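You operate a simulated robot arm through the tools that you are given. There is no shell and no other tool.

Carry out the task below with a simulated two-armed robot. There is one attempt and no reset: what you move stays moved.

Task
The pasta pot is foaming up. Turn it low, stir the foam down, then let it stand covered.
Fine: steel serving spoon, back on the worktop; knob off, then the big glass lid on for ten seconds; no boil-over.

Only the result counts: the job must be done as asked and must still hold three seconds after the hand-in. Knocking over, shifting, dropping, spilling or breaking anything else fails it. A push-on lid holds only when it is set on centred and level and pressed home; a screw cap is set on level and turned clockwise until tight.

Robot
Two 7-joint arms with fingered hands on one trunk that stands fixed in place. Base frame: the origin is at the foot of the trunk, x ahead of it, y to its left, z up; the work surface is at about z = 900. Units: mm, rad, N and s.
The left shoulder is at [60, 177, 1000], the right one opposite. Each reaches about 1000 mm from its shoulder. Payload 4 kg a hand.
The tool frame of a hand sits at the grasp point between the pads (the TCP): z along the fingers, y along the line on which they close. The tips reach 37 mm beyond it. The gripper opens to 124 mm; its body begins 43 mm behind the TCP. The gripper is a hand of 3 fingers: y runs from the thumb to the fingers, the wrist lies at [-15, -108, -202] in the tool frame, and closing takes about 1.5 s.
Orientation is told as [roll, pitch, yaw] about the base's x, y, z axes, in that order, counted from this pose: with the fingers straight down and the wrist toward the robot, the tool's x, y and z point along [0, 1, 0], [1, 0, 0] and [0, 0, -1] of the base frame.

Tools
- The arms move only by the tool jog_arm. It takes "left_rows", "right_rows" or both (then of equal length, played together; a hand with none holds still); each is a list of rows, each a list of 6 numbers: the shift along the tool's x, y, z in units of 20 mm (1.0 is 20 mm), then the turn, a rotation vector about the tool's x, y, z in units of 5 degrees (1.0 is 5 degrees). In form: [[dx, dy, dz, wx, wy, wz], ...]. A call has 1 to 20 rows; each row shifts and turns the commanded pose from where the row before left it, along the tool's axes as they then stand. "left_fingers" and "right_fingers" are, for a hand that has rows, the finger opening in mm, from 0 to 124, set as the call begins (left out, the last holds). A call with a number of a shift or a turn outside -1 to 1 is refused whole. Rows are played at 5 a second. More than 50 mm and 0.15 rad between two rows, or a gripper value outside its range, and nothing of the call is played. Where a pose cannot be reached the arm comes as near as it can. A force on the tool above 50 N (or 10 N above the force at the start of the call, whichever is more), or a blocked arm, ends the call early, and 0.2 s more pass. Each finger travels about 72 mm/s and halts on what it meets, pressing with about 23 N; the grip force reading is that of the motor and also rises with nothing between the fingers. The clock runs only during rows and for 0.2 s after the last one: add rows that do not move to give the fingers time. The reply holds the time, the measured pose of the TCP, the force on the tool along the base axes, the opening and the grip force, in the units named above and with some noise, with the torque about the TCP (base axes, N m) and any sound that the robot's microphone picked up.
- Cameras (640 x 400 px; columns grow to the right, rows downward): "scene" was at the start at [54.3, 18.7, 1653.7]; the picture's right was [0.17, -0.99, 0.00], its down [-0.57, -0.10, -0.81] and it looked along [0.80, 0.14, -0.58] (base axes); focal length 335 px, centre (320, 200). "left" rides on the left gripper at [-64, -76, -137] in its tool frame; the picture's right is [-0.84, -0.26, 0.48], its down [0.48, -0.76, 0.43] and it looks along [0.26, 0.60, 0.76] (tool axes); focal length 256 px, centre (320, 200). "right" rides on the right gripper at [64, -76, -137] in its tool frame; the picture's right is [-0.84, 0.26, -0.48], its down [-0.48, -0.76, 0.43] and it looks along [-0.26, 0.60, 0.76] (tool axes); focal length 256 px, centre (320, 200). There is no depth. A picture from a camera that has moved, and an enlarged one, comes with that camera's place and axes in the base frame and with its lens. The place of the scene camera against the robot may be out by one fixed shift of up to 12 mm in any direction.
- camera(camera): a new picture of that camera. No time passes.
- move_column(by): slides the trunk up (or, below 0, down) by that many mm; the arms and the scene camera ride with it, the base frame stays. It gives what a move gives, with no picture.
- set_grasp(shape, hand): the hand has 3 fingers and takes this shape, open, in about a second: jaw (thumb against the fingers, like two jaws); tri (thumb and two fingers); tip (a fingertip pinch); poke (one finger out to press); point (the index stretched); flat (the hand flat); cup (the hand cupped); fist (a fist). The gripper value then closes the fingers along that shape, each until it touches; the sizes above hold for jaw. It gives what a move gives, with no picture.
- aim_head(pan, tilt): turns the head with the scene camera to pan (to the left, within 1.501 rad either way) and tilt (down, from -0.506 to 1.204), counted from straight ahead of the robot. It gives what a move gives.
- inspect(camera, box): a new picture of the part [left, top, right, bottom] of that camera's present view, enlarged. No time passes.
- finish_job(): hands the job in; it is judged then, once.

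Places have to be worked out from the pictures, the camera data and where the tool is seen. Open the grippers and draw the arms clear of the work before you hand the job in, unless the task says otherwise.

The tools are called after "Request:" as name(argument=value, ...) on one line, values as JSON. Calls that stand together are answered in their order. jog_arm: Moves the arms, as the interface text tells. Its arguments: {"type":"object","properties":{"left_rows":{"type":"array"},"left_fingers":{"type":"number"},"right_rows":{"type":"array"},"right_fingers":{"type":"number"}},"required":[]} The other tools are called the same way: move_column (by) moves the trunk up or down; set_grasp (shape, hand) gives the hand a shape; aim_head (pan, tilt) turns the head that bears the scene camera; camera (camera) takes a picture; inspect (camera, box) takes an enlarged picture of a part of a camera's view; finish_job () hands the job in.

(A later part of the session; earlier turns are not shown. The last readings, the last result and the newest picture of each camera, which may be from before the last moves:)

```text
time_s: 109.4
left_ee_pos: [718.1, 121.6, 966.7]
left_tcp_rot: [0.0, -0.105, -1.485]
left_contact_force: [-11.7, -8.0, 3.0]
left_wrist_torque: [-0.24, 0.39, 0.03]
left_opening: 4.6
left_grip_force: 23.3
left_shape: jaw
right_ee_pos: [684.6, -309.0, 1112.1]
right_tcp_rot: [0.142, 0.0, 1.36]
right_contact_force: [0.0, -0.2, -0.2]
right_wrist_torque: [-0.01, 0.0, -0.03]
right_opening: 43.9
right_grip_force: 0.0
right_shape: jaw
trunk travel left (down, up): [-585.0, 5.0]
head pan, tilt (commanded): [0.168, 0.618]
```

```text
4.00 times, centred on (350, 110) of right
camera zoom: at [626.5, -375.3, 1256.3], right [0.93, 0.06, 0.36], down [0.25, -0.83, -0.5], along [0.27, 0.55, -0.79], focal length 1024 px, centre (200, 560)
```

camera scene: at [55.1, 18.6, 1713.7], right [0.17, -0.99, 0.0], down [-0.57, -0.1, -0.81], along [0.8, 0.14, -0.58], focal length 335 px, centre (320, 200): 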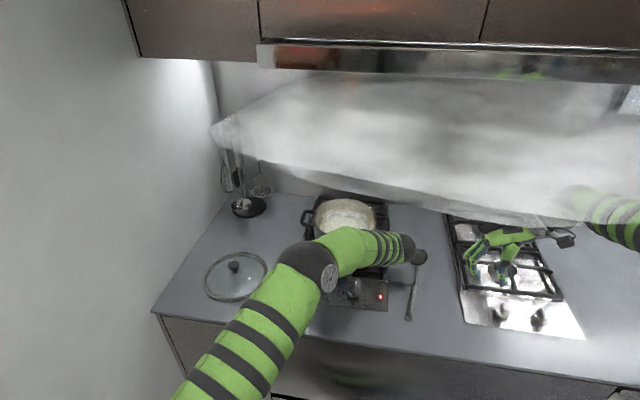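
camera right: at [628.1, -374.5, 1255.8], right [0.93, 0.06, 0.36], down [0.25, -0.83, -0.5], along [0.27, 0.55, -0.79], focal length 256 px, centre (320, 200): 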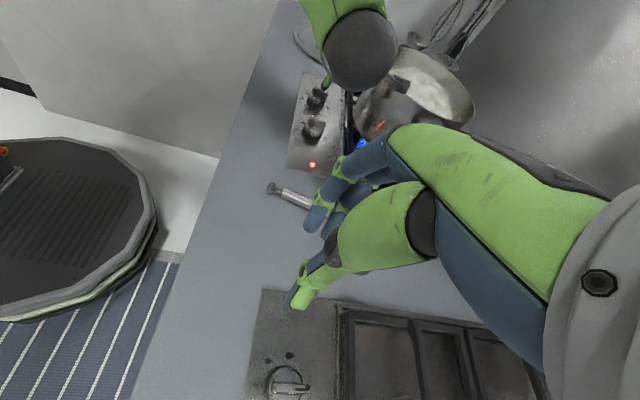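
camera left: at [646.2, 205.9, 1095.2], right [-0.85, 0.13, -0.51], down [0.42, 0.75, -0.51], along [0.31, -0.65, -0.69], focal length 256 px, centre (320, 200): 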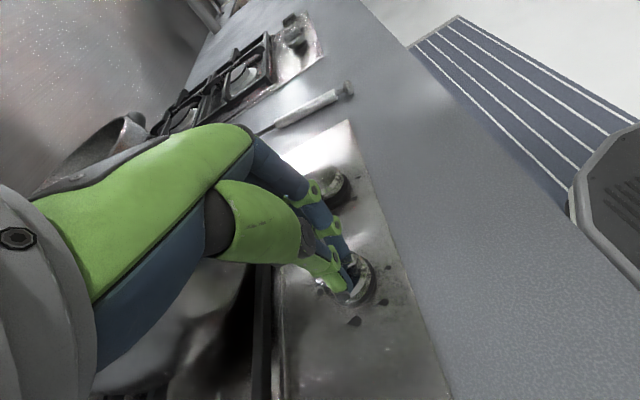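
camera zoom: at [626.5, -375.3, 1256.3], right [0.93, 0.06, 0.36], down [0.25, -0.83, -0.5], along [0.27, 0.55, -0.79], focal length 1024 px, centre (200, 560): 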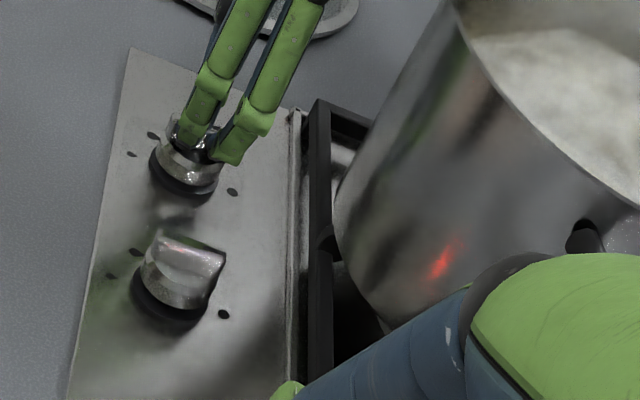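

No blue flame is visible any more. I add the last 4°, then release and rise.

Request:
jog_arm(left_rows=[[0, 0, 0, 0, -0.09, 0.85], [0, 0, 0, 0, 0, 0]])

Request:
jog_arm(left_rows=[[0, 0, 0, 0, 0, 0], [0, 0, 0, 0, 0, 0], [0, 0.03, -0.5, 0, 0, 0], [0, 0.1, -0.99, 0, 0, 0], [0, 0.1, -0.99, 0, 0, 0], [0, 0.1, -0.99, 0, 0, 0]], left_fingers=44)

Request:
inspect(camera="left", box=[300, 200, 440, 340])

Request:
inspect(camera="right", box=[290, 40, 480, 180])

Request:
camera(camera="scene")

```text
time_s: 110.0
left_ee_pos: [718.3, 121.6, 967.6]
left_tcp_rot: [0.001, -0.102, -1.56]
left_contact_force: [-12.9, -9.2, 2.5]
left_wrist_torque: [-0.25, 0.42, 0.04]
left_opening: 4.2
left_grip_force: 23.2
left_shape: jaw
right_ee_pos: [684.1, -308.7, 1112.1]
right_tcp_rot: [0.141, 0.0, 1.36]
right_contact_force: [0.5, 0.1, -0.3]
right_wrist_torque: [0.0, 0.01, 0.03]
right_opening: 43.8
right_grip_force: 0.1
right_shape: jaw
trunk travel left (down, up): [-585.0, 5.0]
head pan, tilt (commanded): [0.168, 0.618]
```

```text
time_s: 111.4
left_ee_pos: [721.0, 121.5, 1037.4]
left_tcp_rot: [-0.002, -0.103, -1.557]
left_contact_force: [0.0, 0.1, 0.6]
left_wrist_torque: [-0.01, 0.0, 0.01]
left_opening: 43.7
left_grip_force: 0.1
left_shape: jaw
right_ee_pos: [684.9, -308.4, 1112.2]
right_tcp_rot: [0.142, 0.002, 1.36]
right_contact_force: [-0.2, 0.5, -0.7]
right_wrist_torque: [0.04, -0.03, 0.0]
right_opening: 43.8
right_grip_force: 0.0
right_shape: jaw
trunk travel left (down, up): [-585.0, 5.0]
head pan, tilt (commanded): [0.168, 0.618]
```

```text
2.86 times, centred on (370, 270) of left
camera zoom: at [653.2, 211.0, 1165.1], right [-0.84, 0.19, -0.51], down [0.47, 0.72, -0.51], along [0.26, -0.67, -0.69], focal length 731 px, centre (177, 0)
```

zoom: 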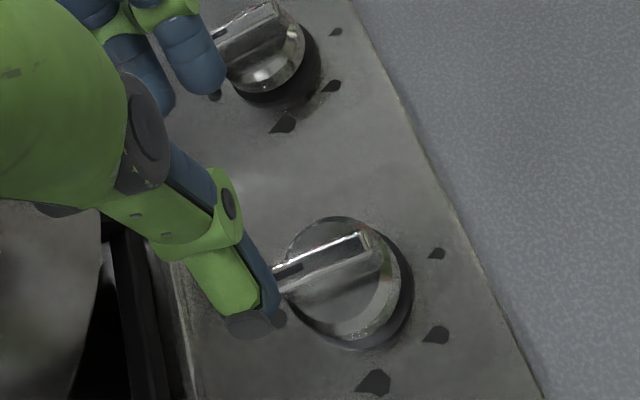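

```text
2.86 times, centred on (385, 110) of right
camera zoom: at [627.3, -374.8, 1256.0], right [0.93, 0.06, 0.36], down [0.25, -0.83, -0.5], along [0.27, 0.55, -0.79], focal length 731 px, centre (134, 457)
```

zoom: 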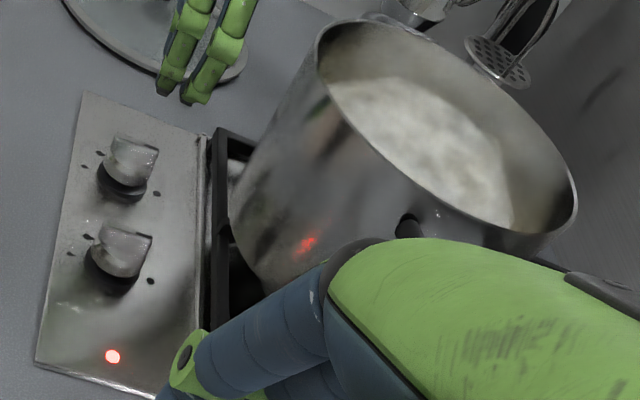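

```text
taken
camera scene: at [54.1, 18.4, 1713.7], right [0.17, -0.99, 0.0], down [-0.57, -0.1, -0.81], along [0.8, 0.14, -0.58], focal length 335 px, centre (320, 200)
```

scene: 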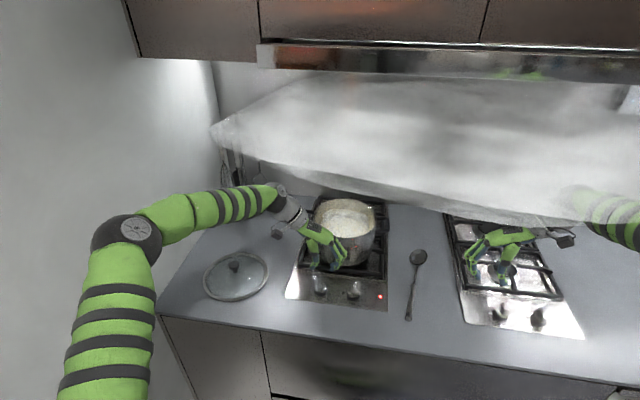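

Both knobs now stand parallel at off and the flame is gone. Next the lid: I move the left hand over the lid (around (731, 400)), turning to about yaw −30° on the way.

Request:
jog_arm(left_rows=[[0.05, -0.99, -0.25, 0.086, 0.09, -0.855], [0.127, -0.987, -0.25, 0.086, 0.085, -0.855], [0.2, -0.975, -0.24, 0.086, 0.08, -0.855], [0.273, -0.957, -0.24, 0.086, 0.072, -0.856], [0.344, -0.935, -0.23, 0.086, 0.065, -0.857], [0.413, -0.905, -0.22, 0.086, 0.058, -0.858], [0.48, -0.87, -0.21, 0.086, 0.05, -0.858], [0.544, -0.835, -0.2, 0.086, 0.045, -0.859], [0.605, -0.79, -0.19, 0.086, 0.04, -0.859], [0.662, -0.745, -0.18, 0.086, 0.032, -0.859], [0.716, -0.69, -0.17, 0.086, 0.025, -0.86], [0.766, -0.635, -0.16, 0.086, 0.018, -0.86], [0.812, -0.575, -0.15, 0.086, 0.012, -0.86], [0.852, -0.515, -0.15, 0.086, 0.006, -0.86]])

Request:
camera(camera="left")

Request:
inspect(camera="scene", box=[180, 180, 400, 320])

```text
time_s: 114.4
left_ee_pos: [730.9, 404.4, 1079.2]
left_tcp_rot: [0.003, -0.003, -0.506]
left_contact_force: [0.2, 0.2, -0.1]
left_wrist_torque: [-0.02, 0.0, -0.01]
left_opening: 43.4
left_grip_force: 0.2
left_shape: jaw
right_ee_pos: [686.1, -309.3, 1111.8]
right_tcp_rot: [0.14, 0.002, 1.36]
right_contact_force: [-0.2, -0.6, 0.4]
right_wrist_torque: [-0.03, 0.04, 0.0]
right_opening: 43.8
right_grip_force: 0.1
right_shape: jaw
trunk travel left (down, up): [-585.0, 5.0]
head pan, tilt (commanded): [0.168, 0.618]
```

```text
taken
camera left: at [631.2, 385.2, 1215.3], right [-0.63, -0.61, -0.49], down [-0.43, 0.79, -0.43], along [0.65, -0.06, -0.76], focal length 256 px, centre (320, 200)
```

left: 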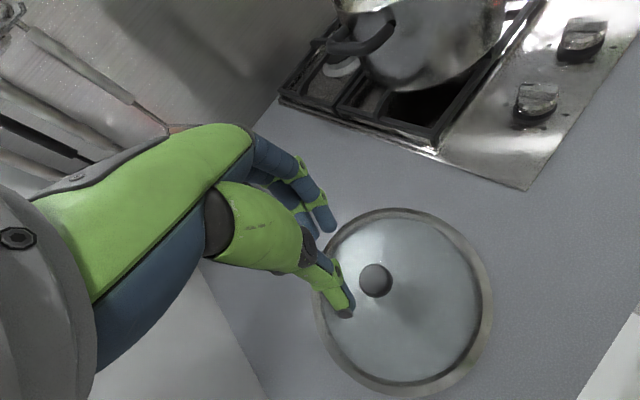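

```text
2.86 times, centred on (290, 250) of scene
camera zoom: at [54.2, 18.8, 1713.7], right [0.17, -0.99, 0.0], down [-0.57, -0.1, -0.81], along [0.8, 0.14, -0.58], focal length 958 px, centre (406, 57)
```

zoom: 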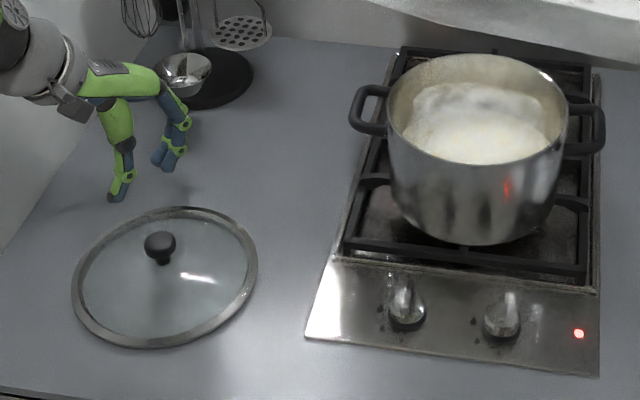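

The pot is calm with the flame out. Triangulation puts the lid's knob near (731, 398.5) with its top around z 955. I open the jaws wider and lower to just above it for a closer look.

Request:
jog_arm(left_rows=[[-0.066, 0.036, 0.925, 0, 0, 0], [-0.066, 0.036, 0.925, 0, 0, 0], [-0.066, 0.036, 0.925, 0, 0, 0], [-0.066, 0.036, 0.8, 0, 0, 0], [0, 0, 0, 0, 0, 0]], left_fingers=62)

Request:
inspect(camera="left", box=[240, 160, 440, 340])

Request:
camera(camera="right")

```text
time_s: 115.6
left_ee_pos: [730.4, 398.1, 1008.8]
left_tcp_rot: [0.004, -0.002, -0.505]
left_contact_force: [0.0, 0.3, -0.3]
left_wrist_torque: [0.02, 0.04, 0.02]
left_opening: 61.4
left_grip_force: 0.1
left_shape: jaw
right_ee_pos: [685.1, -308.0, 1111.9]
right_tcp_rot: [0.141, 0.001, 1.361]
right_contact_force: [0.0, -0.2, -0.6]
right_wrist_torque: [0.02, 0.0, -0.03]
right_opening: 43.6
right_grip_force: 0.0
right_shape: jaw
trunk travel left (down, up): [-585.0, 5.0]
head pan, tilt (commanded): [0.168, 0.618]
```

```text
2.22 times, centred on (340, 250) of left
camera zoom: at [631.4, 379.7, 1145.0], right [-0.63, -0.61, -0.49], down [-0.43, 0.79, -0.43], along [0.65, -0.06, -0.76], focal length 569 px, centre (276, 89)
```

zoom: 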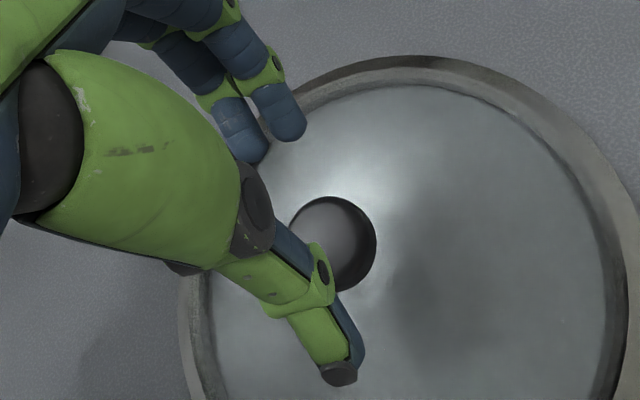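

```text
taken
camera right: at [627.5, -374.6, 1256.1], right [0.93, 0.06, 0.36], down [0.25, -0.83, -0.5], along [0.27, 0.55, -0.79], focal length 256 px, centre (320, 200)
```

right: 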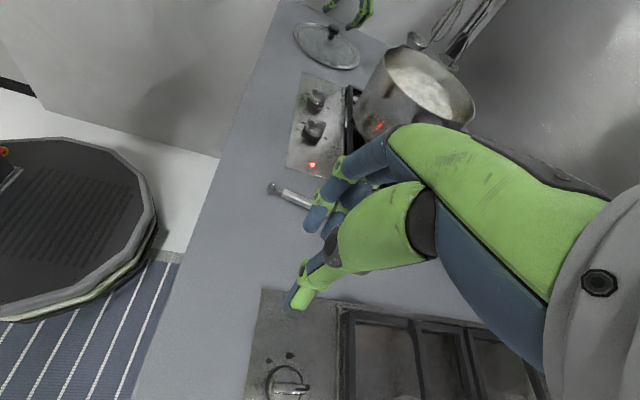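

The knob is centred right beneath the jaws (about 33 mm wide). I lower 33 mm and close on it.

Request:
jog_arm(left_rows=[[0, 0, 0.55, 0, 0, 0], [0, 0, 0.55, 0, 0, 0], [0, 0, 0.55, 0, 0, 0], [0, 0, 0, 0, 0, 0]])

Request:
inspect(camera="left", box=[240, 160, 440, 340])

Request:
inspect(camera="scene", box=[180, 180, 300, 300])

```text
time_s: 116.6
left_ee_pos: [731.2, 398.7, 976.0]
left_tcp_rot: [0.003, -0.002, -0.506]
left_contact_force: [-0.6, 0.8, -0.5]
left_wrist_torque: [-0.01, -0.01, 0.01]
left_opening: 61.6
left_grip_force: 0.0
left_shape: jaw
right_ee_pos: [686.2, -308.0, 1111.7]
right_tcp_rot: [0.14, 0.001, 1.36]
right_contact_force: [0.6, -0.5, -0.4]
right_wrist_torque: [0.04, -0.01, 0.04]
right_opening: 44.0
right_grip_force: 0.0
right_shape: jaw
trunk travel left (down, up): [-585.0, 5.0]
head pan, tilt (commanded): [0.168, 0.618]
```

```text
2.22 times, centred on (340, 250) of left
camera zoom: at [631.6, 379.5, 1111.7], right [-0.63, -0.61, -0.49], down [-0.43, 0.79, -0.43], along [0.65, -0.06, -0.76], focal length 569 px, centre (276, 89)
```

zoom: 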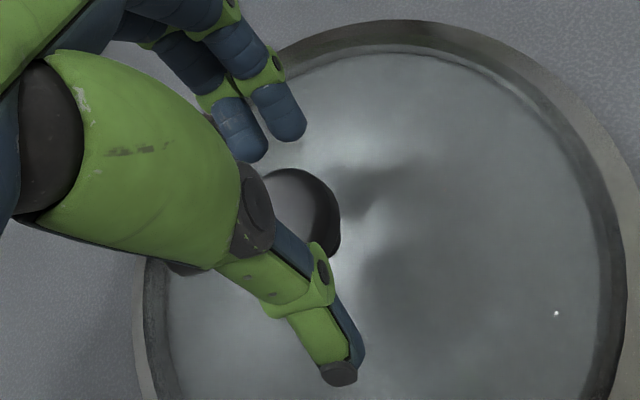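

```text
3.33 times, centred on (240, 240) of scene
camera zoom: at [54.3, 18.6, 1713.7], right [0.17, -0.99, 0.0], down [-0.57, -0.1, -0.81], along [0.8, 0.14, -0.58], focal length 1118 px, centre (587, 67)
```

zoom: 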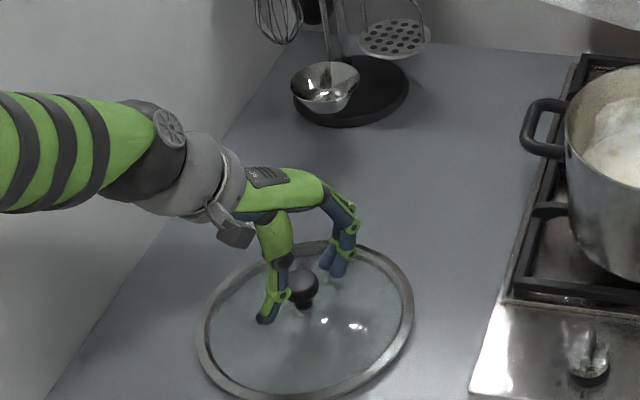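

The cap is well centred between thumb and fingers. I lower 3 mm so the fingertips catch just under the bulge and close.

Request:
jog_arm(left_rows=[[0, 0, 0.15, 0, 0, 0], [0, 0, 0, 0, 0, 0]])

Request:
jog_arm(left_rows=[[0, 0, 0, 0, 0, 0], [0, 0, 0, 0, 0, 0], [0, 0, 0, 0, 0, 0], [0, 0, 0, 0, 0, 0], [0, 0, 0, 0, 0, 0]], left_fingers=0)

Request:
inspect(camera="left", box=[240, 160, 440, 340])

Request:
inspect(camera="scene", box=[220, 220, 300, 300])

```text
time_s: 117.2
left_ee_pos: [731.8, 398.8, 973.5]
left_tcp_rot: [0.005, -0.002, -0.507]
left_contact_force: [0.1, 0.7, -0.5]
left_wrist_torque: [-0.01, 0.0, -0.01]
left_opening: 61.5
left_grip_force: 0.1
left_shape: jaw
right_ee_pos: [684.8, -308.4, 1110.4]
right_tcp_rot: [0.141, 0.002, 1.358]
right_contact_force: [-0.2, -0.1, -0.1]
right_wrist_torque: [-0.01, -0.01, 0.0]
right_opening: 43.8
right_grip_force: 0.1
right_shape: jaw
trunk travel left (down, up): [-585.0, 5.0]
head pan, tilt (commanded): [0.168, 0.618]
```

```text
time_s: 118.4
left_ee_pos: [731.1, 398.4, 973.3]
left_tcp_rot: [0.005, -0.002, -0.506]
left_contact_force: [-0.1, 0.5, 2.5]
left_wrist_torque: [-0.1, -0.21, 0.02]
left_opening: 35.6
left_grip_force: 23.3
left_shape: jaw
right_ee_pos: [686.2, -308.2, 1111.8]
right_tcp_rot: [0.141, 0.001, 1.36]
right_contact_force: [-0.3, 0.1, 0.5]
right_wrist_torque: [0.02, -0.02, 0.01]
right_opening: 44.1
right_grip_force: 0.1
right_shape: jaw
trunk travel left (down, up): [-585.0, 5.0]
head pan, tilt (commanded): [0.168, 0.618]
```

```text
2.22 times, centred on (340, 250) of left
camera zoom: at [631.4, 379.5, 1108.7], right [-0.63, -0.61, -0.49], down [-0.43, 0.79, -0.43], along [0.65, -0.06, -0.76], focal length 569 px, centre (276, 89)
```

zoom: 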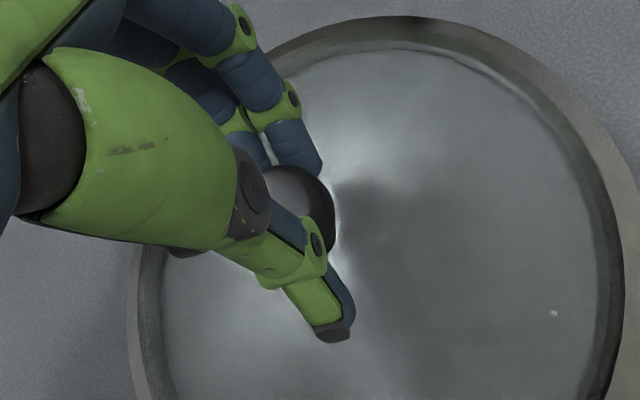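

```text
5.00 times, centred on (260, 260) of scene
camera zoom: at [54.0, 18.7, 1713.7], right [0.17, -0.99, 0.0], down [-0.57, -0.1, -0.81], along [0.8, 0.14, -0.58], focal length 1677 px, centre (620, -100)
```

zoom: 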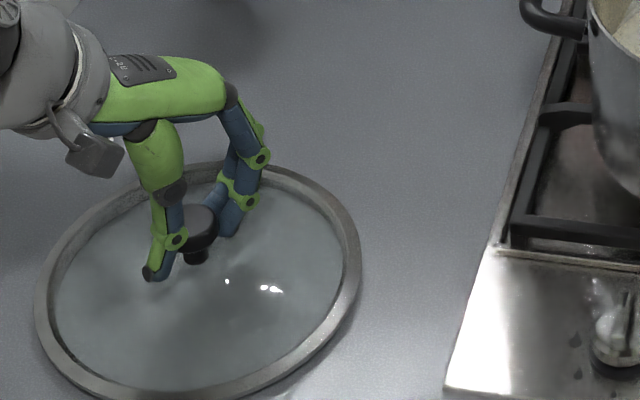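

The knob is held (35.6 mm, 23 N). I lift 30 mm and check the lid hangs level.

Request:
jog_arm(left_rows=[[0, 0, -0.3, 0, 0, 0], [0, 0, -0.6, 0, 0, 0], [0, 0, -0.6, 0, 0, 0], [0, 0, 0, 0, 0, 0]])

Request:
camera(camera="left")

Request:
inspect(camera="scene", box=[180, 200, 300, 300])

```text
time_s: 119.4
left_ee_pos: [731.5, 399.1, 1002.2]
left_tcp_rot: [0.004, -0.002, -0.506]
left_contact_force: [0.3, 0.0, -3.1]
left_wrist_torque: [0.01, 0.03, -0.02]
left_opening: 32.7
left_grip_force: 23.3
left_shape: jaw
right_ee_pos: [685.7, -308.4, 1111.9]
right_tcp_rot: [0.142, 0.002, 1.359]
right_contact_force: [0.8, 0.8, 1.3]
right_wrist_torque: [0.0, 0.03, 0.0]
right_opening: 43.9
right_grip_force: 0.1
right_shape: jaw
trunk travel left (down, up): [-585.0, 5.0]
head pan, tilt (commanded): [0.168, 0.618]
```

```text
taken
camera left: at [631.5, 379.4, 1138.8], right [-0.63, -0.61, -0.49], down [-0.43, 0.79, -0.43], along [0.65, -0.06, -0.76], focal length 256 px, centre (320, 200)
```

left: 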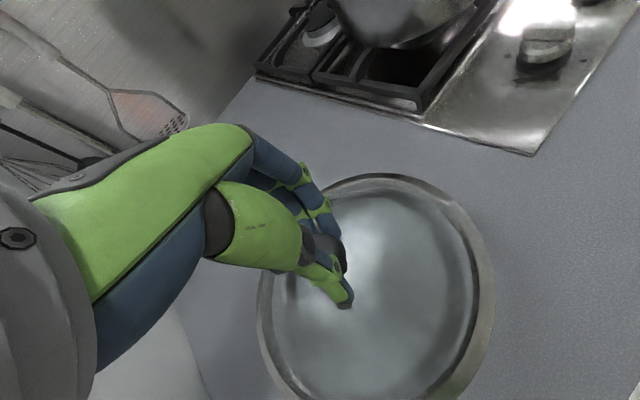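

```text
4.00 times, centred on (240, 250) of scene
camera zoom: at [54.9, 19.0, 1713.6], right [0.17, -0.99, 0.0], down [-0.57, -0.1, -0.81], along [0.8, 0.14, -0.58], focal length 1342 px, centre (640, 0)
```

zoom: 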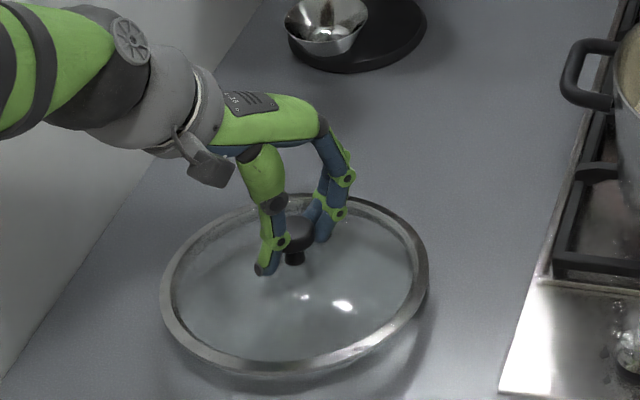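

The lid hangs level. Careful rim-point fits from the left and scene views put the pot centre at about (887, 74) with rim at z ≈ 1064. I raise the lid and carry it over the pot at a safe height.

Request:
jog_arm(left_rows=[[0, 0, -0.9, 0, 0, 0], [0, 0, -1, 0, 0, 0], [0, 0, -1, 0, 0, 0], [0, 0, -1, 0, 0, 0], [-0.653, 0.917, -0.9, 0, 0, 0], [-0.653, 0.917, -0.9, 0, 0, 0], [-0.653, 0.917, -0.9, 0, 0, 0], [-0.653, 0.917, -0.9, 0, 0, 0], [-0.653, 0.917, -0.9, 0, 0, 0], [-0.653, 0.917, -0.9, 0, 0, 0], [-0.653, 0.917, 0, 0, 0, 0], [-0.653, 0.917, 0, 0, 0, 0], [-0.653, 0.917, 0, 0, 0, 0], [-0.653, 0.917, 0, 0, 0, 0], [-0.653, 0.917, 0, 0, 0, 0], [-0.653, 0.917, 0, 0, 0, 0], [-0.653, 0.917, 0, 0, 0, 0], [-0.653, 0.917, 0, 0, 0, 0], [-0.653, 0.917, 0, 0, 0, 0], [-0.653, 0.917, 0, 0, 0, 0]])

Request:
inspect(camera="scene", box=[270, 140, 430, 290])

Request:
camera(camera="right")

Request:
camera(camera="left")

```text
time_s: 123.6
left_ee_pos: [883.6, 72.5, 1189.8]
left_tcp_rot: [0.005, 0.001, -0.505]
left_contact_force: [-0.7, 0.5, -3.7]
left_wrist_torque: [-0.01, 0.01, 0.03]
left_opening: 32.6
left_grip_force: 23.9
left_shape: jaw
right_ee_pos: [686.8, -308.3, 1111.3]
right_tcp_rot: [0.142, 0.003, 1.358]
right_contact_force: [0.1, 0.1, 0.2]
right_wrist_torque: [0.0, 0.03, 0.02]
right_opening: 43.8
right_grip_force: 0.2
right_shape: jaw
trunk travel left (down, up): [-585.0, 5.0]
head pan, tilt (commanded): [0.168, 0.618]
```

```text
2.67 times, centred on (350, 215) of scene
camera zoom: at [55.4, 17.9, 1713.7], right [0.17, -0.99, 0.0], down [-0.57, -0.1, -0.81], along [0.8, 0.14, -0.58], focal length 894 px, centre (240, 160)
```

zoom: 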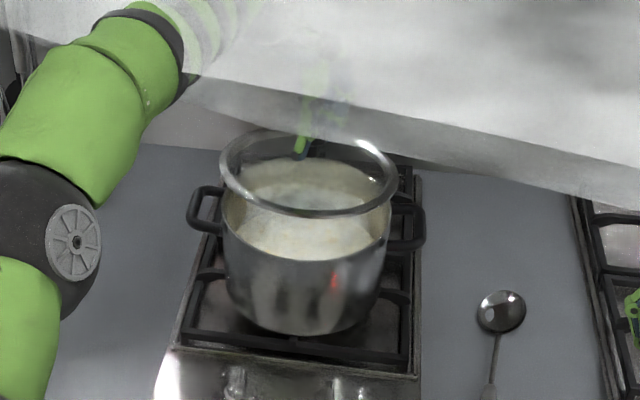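

```text
taken
camera right: at [628.4, -375.0, 1255.4], right [0.93, 0.06, 0.36], down [0.25, -0.83, -0.5], along [0.27, 0.55, -0.79], focal length 256 px, centre (320, 200)
```

right: 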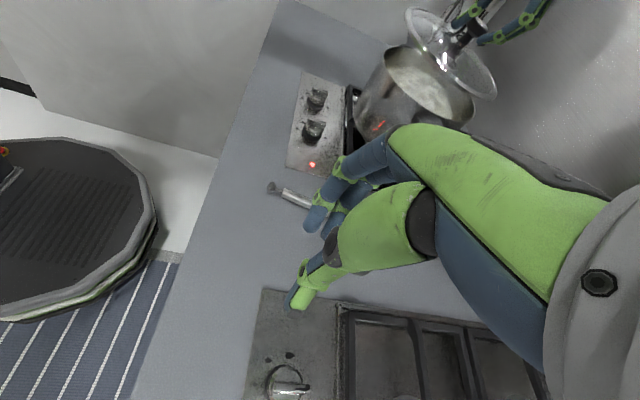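

```text
taken
camera left: at [784.2, 53.0, 1324.6], right [-0.63, -0.61, -0.49], down [-0.43, 0.79, -0.43], along [0.65, -0.06, -0.76], focal length 256 px, centre (320, 200)
```

left: 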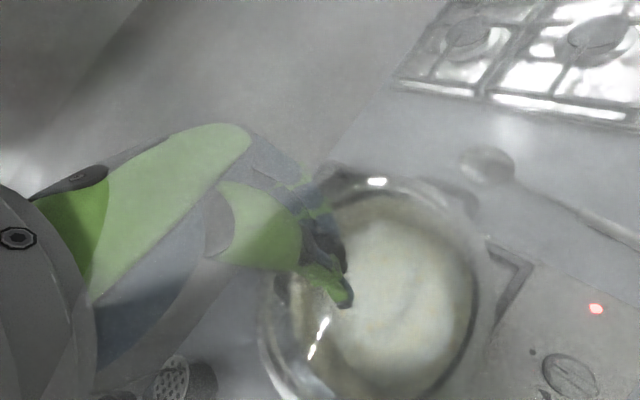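

The lid is over the pot. I zoom in on both views to judge its level and centring before lowering.

Request:
inspect(camera="scene", box=[310, 175, 390, 245])

Request:
inspect(camera="right", box=[340, 0, 520, 140])

```text
5.71 times, centred on (350, 210) of scene
camera zoom: at [55.4, 17.9, 1713.7], right [0.17, -0.99, 0.0], down [-0.57, -0.1, -0.81], along [0.8, 0.14, -0.58], focal length 1916 px, centre (149, 143)
```

zoom: 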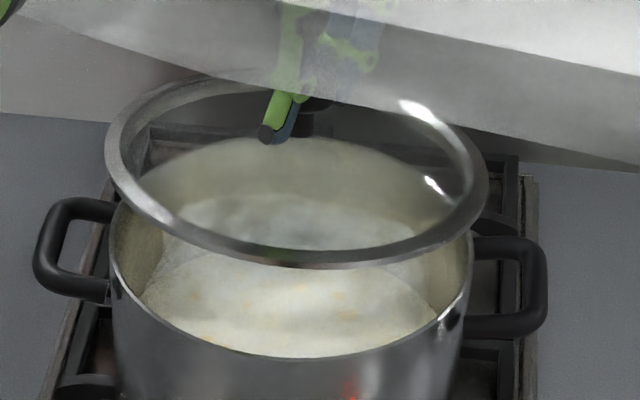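

```text
2.86 times, centred on (430, 70) of right
camera zoom: at [628.4, -375.0, 1255.4], right [0.93, 0.06, 0.36], down [0.25, -0.83, -0.5], along [0.27, 0.55, -0.79], focal length 731 px, centre (6, 571)
```

zoom: 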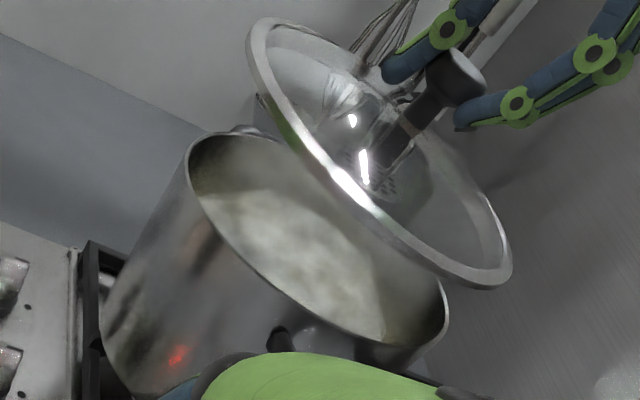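

The views suggest the lid's far (+x) side hangs about 4–5° low. I tilt the hand by 4.5° to level it and look again.

Request:
jog_arm(left_rows=[[0, 0, 0, -0.4, 0.22, 0], [0, 0, 0, -0.39, 0.22, 0], [0, 0, 0, 0, 0, 0]])

Request:
inspect(camera="scene", box=[310, 175, 390, 245])

Request:
inspect(camera="right", box=[340, 0, 520, 140])

```text
time_s: 124.4
left_ee_pos: [883.5, 72.6, 1189.2]
left_tcp_rot: [0.044, -0.07, -0.509]
left_contact_force: [0.0, -0.1, -3.0]
left_wrist_torque: [0.0, 0.01, -0.01]
left_opening: 32.9
left_grip_force: 23.0
left_shape: jaw
right_ee_pos: [686.1, -308.8, 1111.5]
right_tcp_rot: [0.142, 0.002, 1.359]
right_contact_force: [-0.3, 0.1, 0.7]
right_wrist_torque: [-0.01, -0.01, 0.01]
right_opening: 43.9
right_grip_force: 0.0
right_shape: jaw
trunk travel left (down, up): [-585.0, 5.0]
head pan, tilt (commanded): [0.168, 0.618]
```

```text
5.71 times, centred on (350, 210) of scene
camera zoom: at [55.0, 18.5, 1713.6], right [0.17, -0.99, 0.0], down [-0.57, -0.1, -0.81], along [0.8, 0.14, -0.58], focal length 1916 px, centre (149, 143)
```

zoom: 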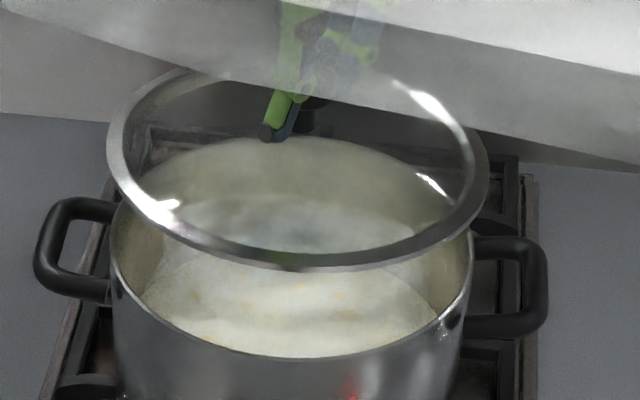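

```text
2.86 times, centred on (430, 70) of right
camera zoom: at [628.0, -374.7, 1255.7], right [0.93, 0.06, 0.36], down [0.25, -0.83, -0.5], along [0.27, 0.55, -0.79], focal length 731 px, centre (6, 571)
```

zoom: 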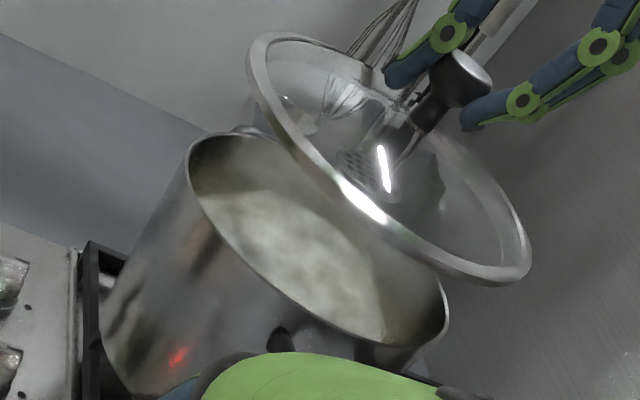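

Now the lid is level (both ends near z 1120 by the right camera) and nearly centred. I lower 40 mm, shifting 2 mm toward the robot, and compare again close to the rim.

Request:
jog_arm(left_rows=[[-0.042, -0.075, 0.66, 0, 0, 0], [-0.042, -0.075, 0.66, 0, 0, 0], [-0.042, -0.075, 0.66, 0, 0, 0], [0, 0, 0, 0, 0, 0]])

Request:
inspect(camera="scene", box=[310, 175, 390, 245])

Request:
inspect(camera="right", box=[340, 0, 520, 140])

Request:
camera(camera="left")

```text
time_s: 125.4
left_ee_pos: [880.9, 71.2, 1147.2]
left_tcp_rot: [0.044, -0.07, -0.507]
left_contact_force: [-0.2, -0.7, -3.1]
left_wrist_torque: [0.02, 0.04, 0.0]
left_opening: 32.6
left_grip_force: 22.6
left_shape: jaw
right_ee_pos: [686.2, -309.3, 1110.3]
right_tcp_rot: [0.142, 0.002, 1.36]
right_contact_force: [-0.1, -0.1, 0.8]
right_wrist_torque: [-0.02, -0.01, 0.03]
right_opening: 43.9
right_grip_force: 0.1
right_shape: jaw
trunk travel left (down, up): [-585.0, 5.0]
head pan, tilt (commanded): [0.168, 0.618]
```

```text
5.71 times, centred on (350, 210) of scene
camera zoom: at [54.7, 18.6, 1713.7], right [0.17, -0.99, 0.0], down [-0.57, -0.1, -0.81], along [0.8, 0.14, -0.58], focal length 1916 px, centre (149, 143)
```

zoom: 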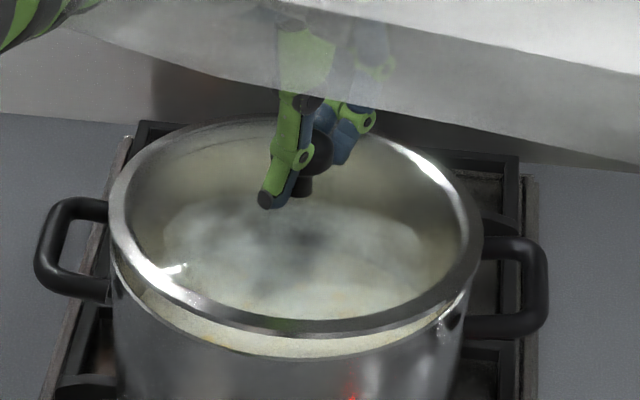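

```text
2.86 times, centred on (430, 70) of right
camera zoom: at [627.8, -374.6, 1255.9], right [0.93, 0.06, 0.36], down [0.25, -0.83, -0.5], along [0.27, 0.55, -0.79], focal length 731 px, centre (6, 571)
```

zoom: 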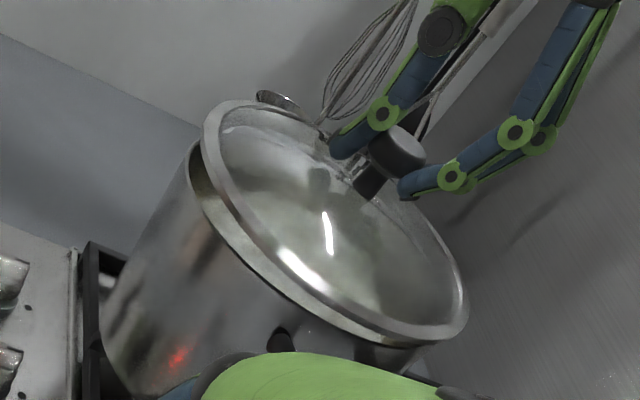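

```text
taken
camera left: at [772.0, 52.5, 1275.9], right [-0.59, -0.61, -0.53], down [-0.39, 0.79, -0.47], along [0.71, -0.06, -0.7], focal length 256 px, centre (320, 200)
```

left: 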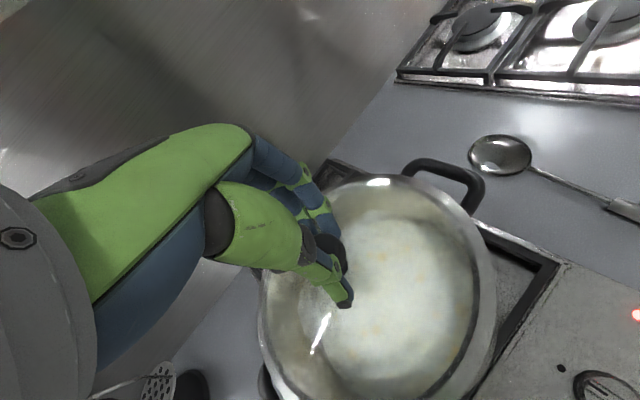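

The lid hovers about 15 mm above the rim, aligned within a millimetre or two; I nudge 1.5 mm left while lowering 10 mm.

Request:
jog_arm(left_rows=[[0.024, -0.035, 0.25, 0, 0, 0], [0.024, -0.035, 0.25, 0, 0, 0], [0, 0, 0, 0, 0, 0]])

Request:
inspect(camera="scene", box=[310, 175, 390, 245])

Request:
inspect(camera="right", box=[370, 20, 490, 130])

```text
time_s: 126.2
left_ee_pos: [880.8, 74.5, 1139.4]
left_tcp_rot: [0.045, -0.071, -0.508]
left_contact_force: [-0.6, -0.8, 1.0]
left_wrist_torque: [-0.04, -0.1, -0.03]
left_opening: 32.6
left_grip_force: 23.2
left_shape: jaw
right_ee_pos: [685.4, -308.6, 1112.3]
right_tcp_rot: [0.141, 0.002, 1.359]
right_contact_force: [-1.4, 0.4, 0.4]
right_wrist_torque: [0.03, 0.02, 0.0]
right_opening: 43.7
right_grip_force: 0.0
right_shape: jaw
trunk travel left (down, up): [-585.0, 5.0]
head pan, tilt (commanded): [0.168, 0.618]
```

```text
5.71 times, centred on (350, 210) of scene
camera zoom: at [54.3, 18.5, 1713.7], right [0.17, -0.99, 0.0], down [-0.57, -0.1, -0.81], along [0.8, 0.14, -0.58], focal length 1916 px, centre (149, 143)
```

zoom: 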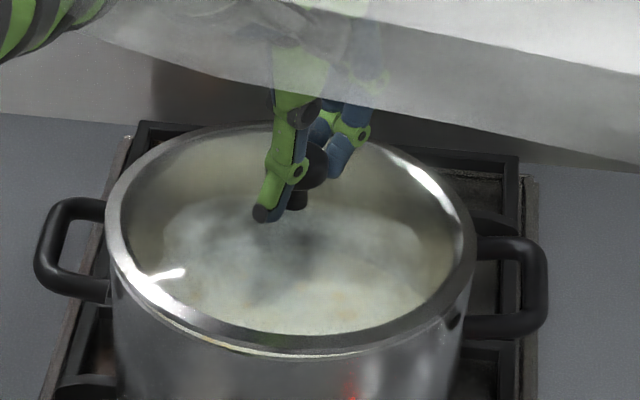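

```text
3.64 times, centred on (430, 75) of right
camera zoom: at [627.5, -374.7, 1256.0], right [0.93, 0.06, 0.36], down [0.25, -0.83, -0.5], along [0.27, 0.55, -0.79], focal length 931 px, centre (-80, 654)
```

zoom: 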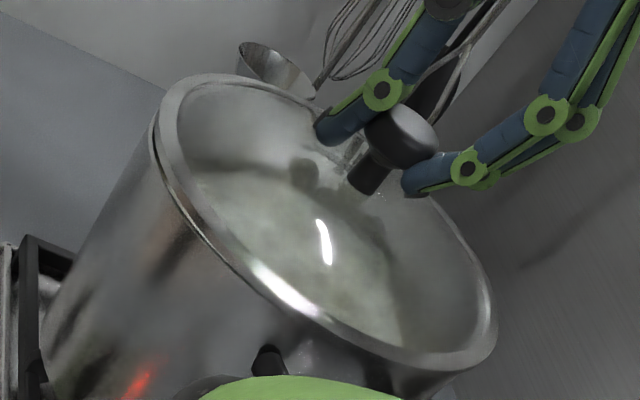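

First contact registered (about 4 N). I lower another 3 mm gently and look.

Request:
jog_arm(left_rows=[[0, -0.005, 0.08, 0, 0, 0], [0, -0.005, 0.08, 0, 0, 0], [0, 0, 0, 0, 0, 0]])

Request:
inspect(camera="scene", box=[310, 175, 390, 245])

Request:
inspect(camera="right", box=[370, 20, 490, 130])

```text
time_s: 127.0
left_ee_pos: [880.9, 74.4, 1137.3]
left_tcp_rot: [0.044, -0.074, -0.508]
left_contact_force: [-6.6, 0.5, 11.2]
left_wrist_torque: [-0.1, -0.06, -0.02]
left_opening: 33.4
left_grip_force: 23.8
left_shape: jaw
right_ee_pos: [684.7, -308.7, 1112.6]
right_tcp_rot: [0.139, 0.001, 1.359]
right_contact_force: [-0.3, -0.2, 0.9]
right_wrist_torque: [0.0, -0.02, 0.01]
right_opening: 43.9
right_grip_force: 0.2
right_shape: jaw
trunk travel left (down, up): [-585.0, 5.0]
head pan, tilt (commanded): [0.168, 0.618]
```

```text
5.71 times, centred on (350, 210) of scene
camera zoom: at [52.1, 18.6, 1713.9], right [0.17, -0.99, 0.0], down [-0.57, -0.1, -0.82], along [0.8, 0.14, -0.58], focal length 1916 px, centre (149, 143)
```

zoom: 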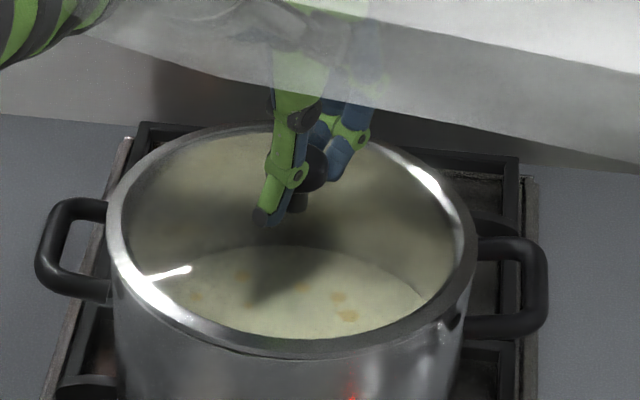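

```text
3.64 times, centred on (430, 75) of right
camera zoom: at [626.0, -374.5, 1257.0], right [0.93, 0.06, 0.36], down [0.25, -0.83, -0.5], along [0.27, 0.55, -0.79], focal length 931 px, centre (-80, 654)
```

zoom: 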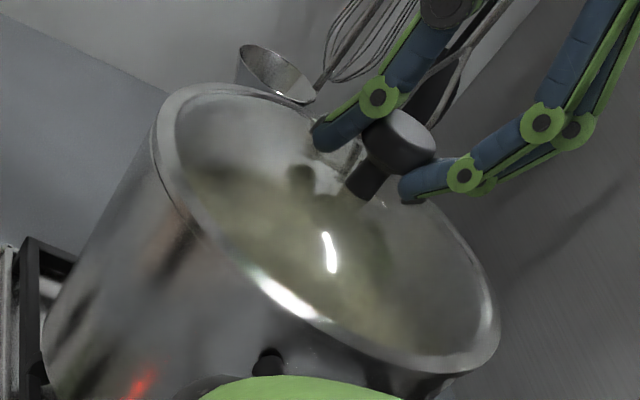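

The lid now sits flush on the rim, foam gone beneath the glass. A 7 N sideways reaction suggests easing 2 mm toward the robot; I do that with a slight further press.

Request:
jog_arm(left_rows=[[-0.025, -0.044, 0, 0, 0, 0], [-0.025, -0.044, 0.03, 0, 0, 0], [0, 0, 0.05, 0, 0, 0], [0, 0, 0, 0, 0, 0]])

Request:
inspect(camera="scene", box=[310, 175, 390, 245])

Request:
inspect(camera="right", box=[370, 20, 490, 130])

```text
time_s: 128.0
left_ee_pos: [880.4, 74.4, 1136.4]
left_tcp_rot: [0.045, -0.077, -0.507]
left_contact_force: [2.4, 0.4, 21.3]
left_wrist_torque: [-0.14, -0.36, 0.04]
left_opening: 33.7
left_grip_force: 22.8
left_shape: jaw
right_ee_pos: [683.4, -308.6, 1112.5]
right_tcp_rot: [0.141, 0.002, 1.359]
right_contact_force: [0.0, -0.2, 0.4]
right_wrist_torque: [0.0, -0.01, -0.03]
right_opening: 43.7
right_grip_force: 0.1
right_shape: jaw
trunk travel left (down, up): [-585.0, 5.0]
head pan, tilt (commanded): [0.168, 0.618]
```

```text
5.71 times, centred on (350, 210) of scene
camera zoom: at [52.4, 18.5, 1713.9], right [0.17, -0.99, 0.0], down [-0.57, -0.1, -0.82], along [0.8, 0.14, -0.58], focal length 1916 px, centre (149, 143)
```

zoom: 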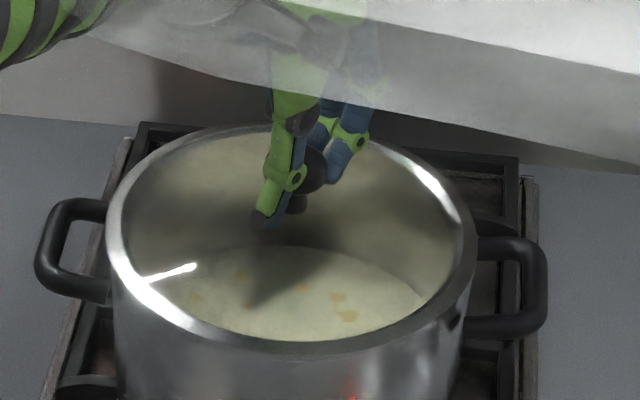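

```text
3.64 times, centred on (430, 75) of right
camera zoom: at [626.2, -374.6, 1257.0], right [0.93, 0.06, 0.36], down [0.25, -0.83, -0.5], along [0.27, 0.55, -0.79], focal length 931 px, centre (-80, 654)
```

zoom: 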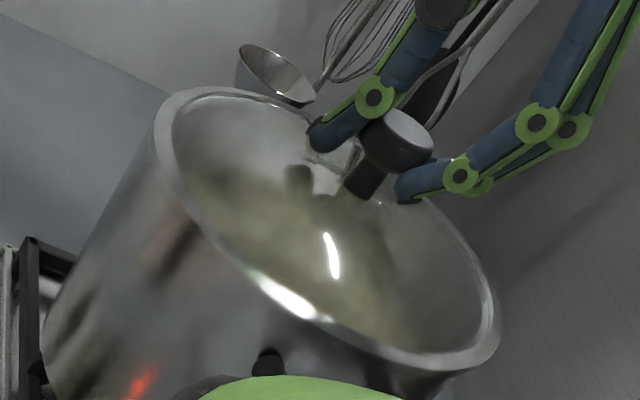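

The lid is seated flush with 21 N pressing and hardly any sideways force. I ease off the press and open the fingers to release the knob, then lift clear.

Request:
jog_arm(left_rows=[[0, 0, -0.1, 0, 0, 0], [0, 0, 0, 0, 0, 0]])

Request:
jog_arm(left_rows=[[0, 0, 0, 0, 0, 0], [0, 0, 0, 0, 0, 0], [0, 0, 0, 0, 0, 0], [0, 0, -0.4, 0, 0, 0], [0, 0, -0.8, 0, 0, 0], [0, 0, -0.8, 0, 0, 0]], left_fingers=66)

Request:
inspect(camera="scene", box=[310, 175, 390, 245])

Request:
inspect(camera="right", box=[370, 20, 490, 130])

Request:
camera(camera="left")

```text
time_s: 128.6
left_ee_pos: [880.1, 74.4, 1136.8]
left_tcp_rot: [0.045, -0.071, -0.507]
left_contact_force: [3.9, -0.4, 18.1]
left_wrist_torque: [-0.17, -0.39, 0.02]
left_opening: 33.7
left_grip_force: 23.1
left_shape: jaw
right_ee_pos: [685.1, -308.5, 1111.9]
right_tcp_rot: [0.142, 0.002, 1.36]
right_contact_force: [0.3, -0.2, -0.2]
right_wrist_torque: [-0.01, -0.02, -0.01]
right_opening: 43.8
right_grip_force: 0.0
right_shape: jaw
trunk travel left (down, up): [-585.0, 5.0]
head pan, tilt (commanded): [0.168, 0.618]
```

```text
time_s: 130.0
left_ee_pos: [876.2, 73.4, 1175.4]
left_tcp_rot: [0.043, -0.071, -0.508]
left_contact_force: [0.4, 0.7, 0.0]
left_wrist_torque: [-0.01, 0.02, -0.02]
left_opening: 65.8
left_grip_force: 0.0
left_shape: jaw
right_ee_pos: [685.2, -308.3, 1111.3]
right_tcp_rot: [0.141, 0.002, 1.359]
right_contact_force: [0.4, 0.2, 0.4]
right_wrist_torque: [0.02, 0.0, 0.0]
right_opening: 44.1
right_grip_force: 0.1
right_shape: jaw
trunk travel left (down, up): [-585.0, 5.0]
head pan, tilt (commanded): [0.168, 0.618]
```

```text
5.71 times, centred on (350, 210) of scene
camera zoom: at [54.1, 18.5, 1713.7], right [0.17, -0.99, 0.0], down [-0.57, -0.1, -0.81], along [0.8, 0.14, -0.58], focal length 1916 px, centre (149, 143)
```

zoom: 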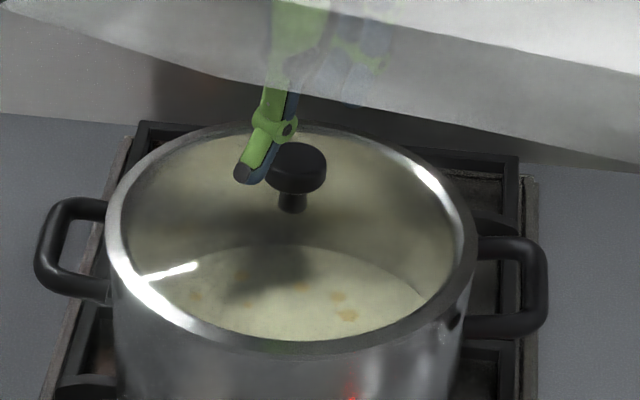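

```text
3.64 times, centred on (430, 75) of right
camera zoom: at [627.4, -374.6, 1256.1], right [0.93, 0.06, 0.36], down [0.25, -0.83, -0.5], along [0.27, 0.55, -0.79], focal length 931 px, centre (-80, 654)
```

zoom: 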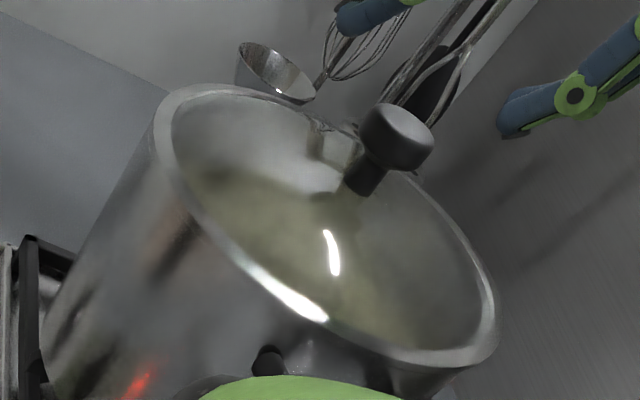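

```text
taken
camera left: at [766.2, 54.7, 1304.0], right [-0.59, -0.61, -0.53], down [-0.39, 0.79, -0.47], along [0.71, -0.06, -0.7], focal length 256 px, centre (320, 200)
```

left: 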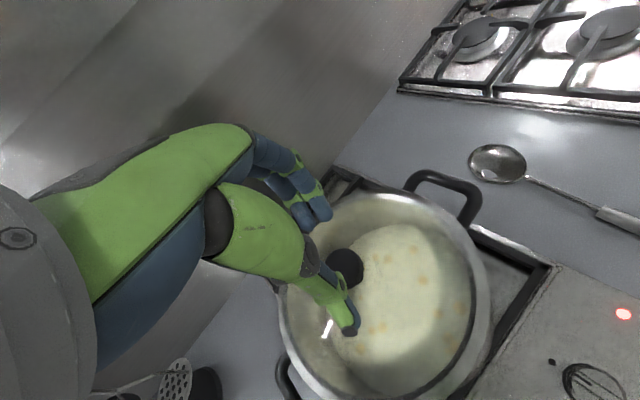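

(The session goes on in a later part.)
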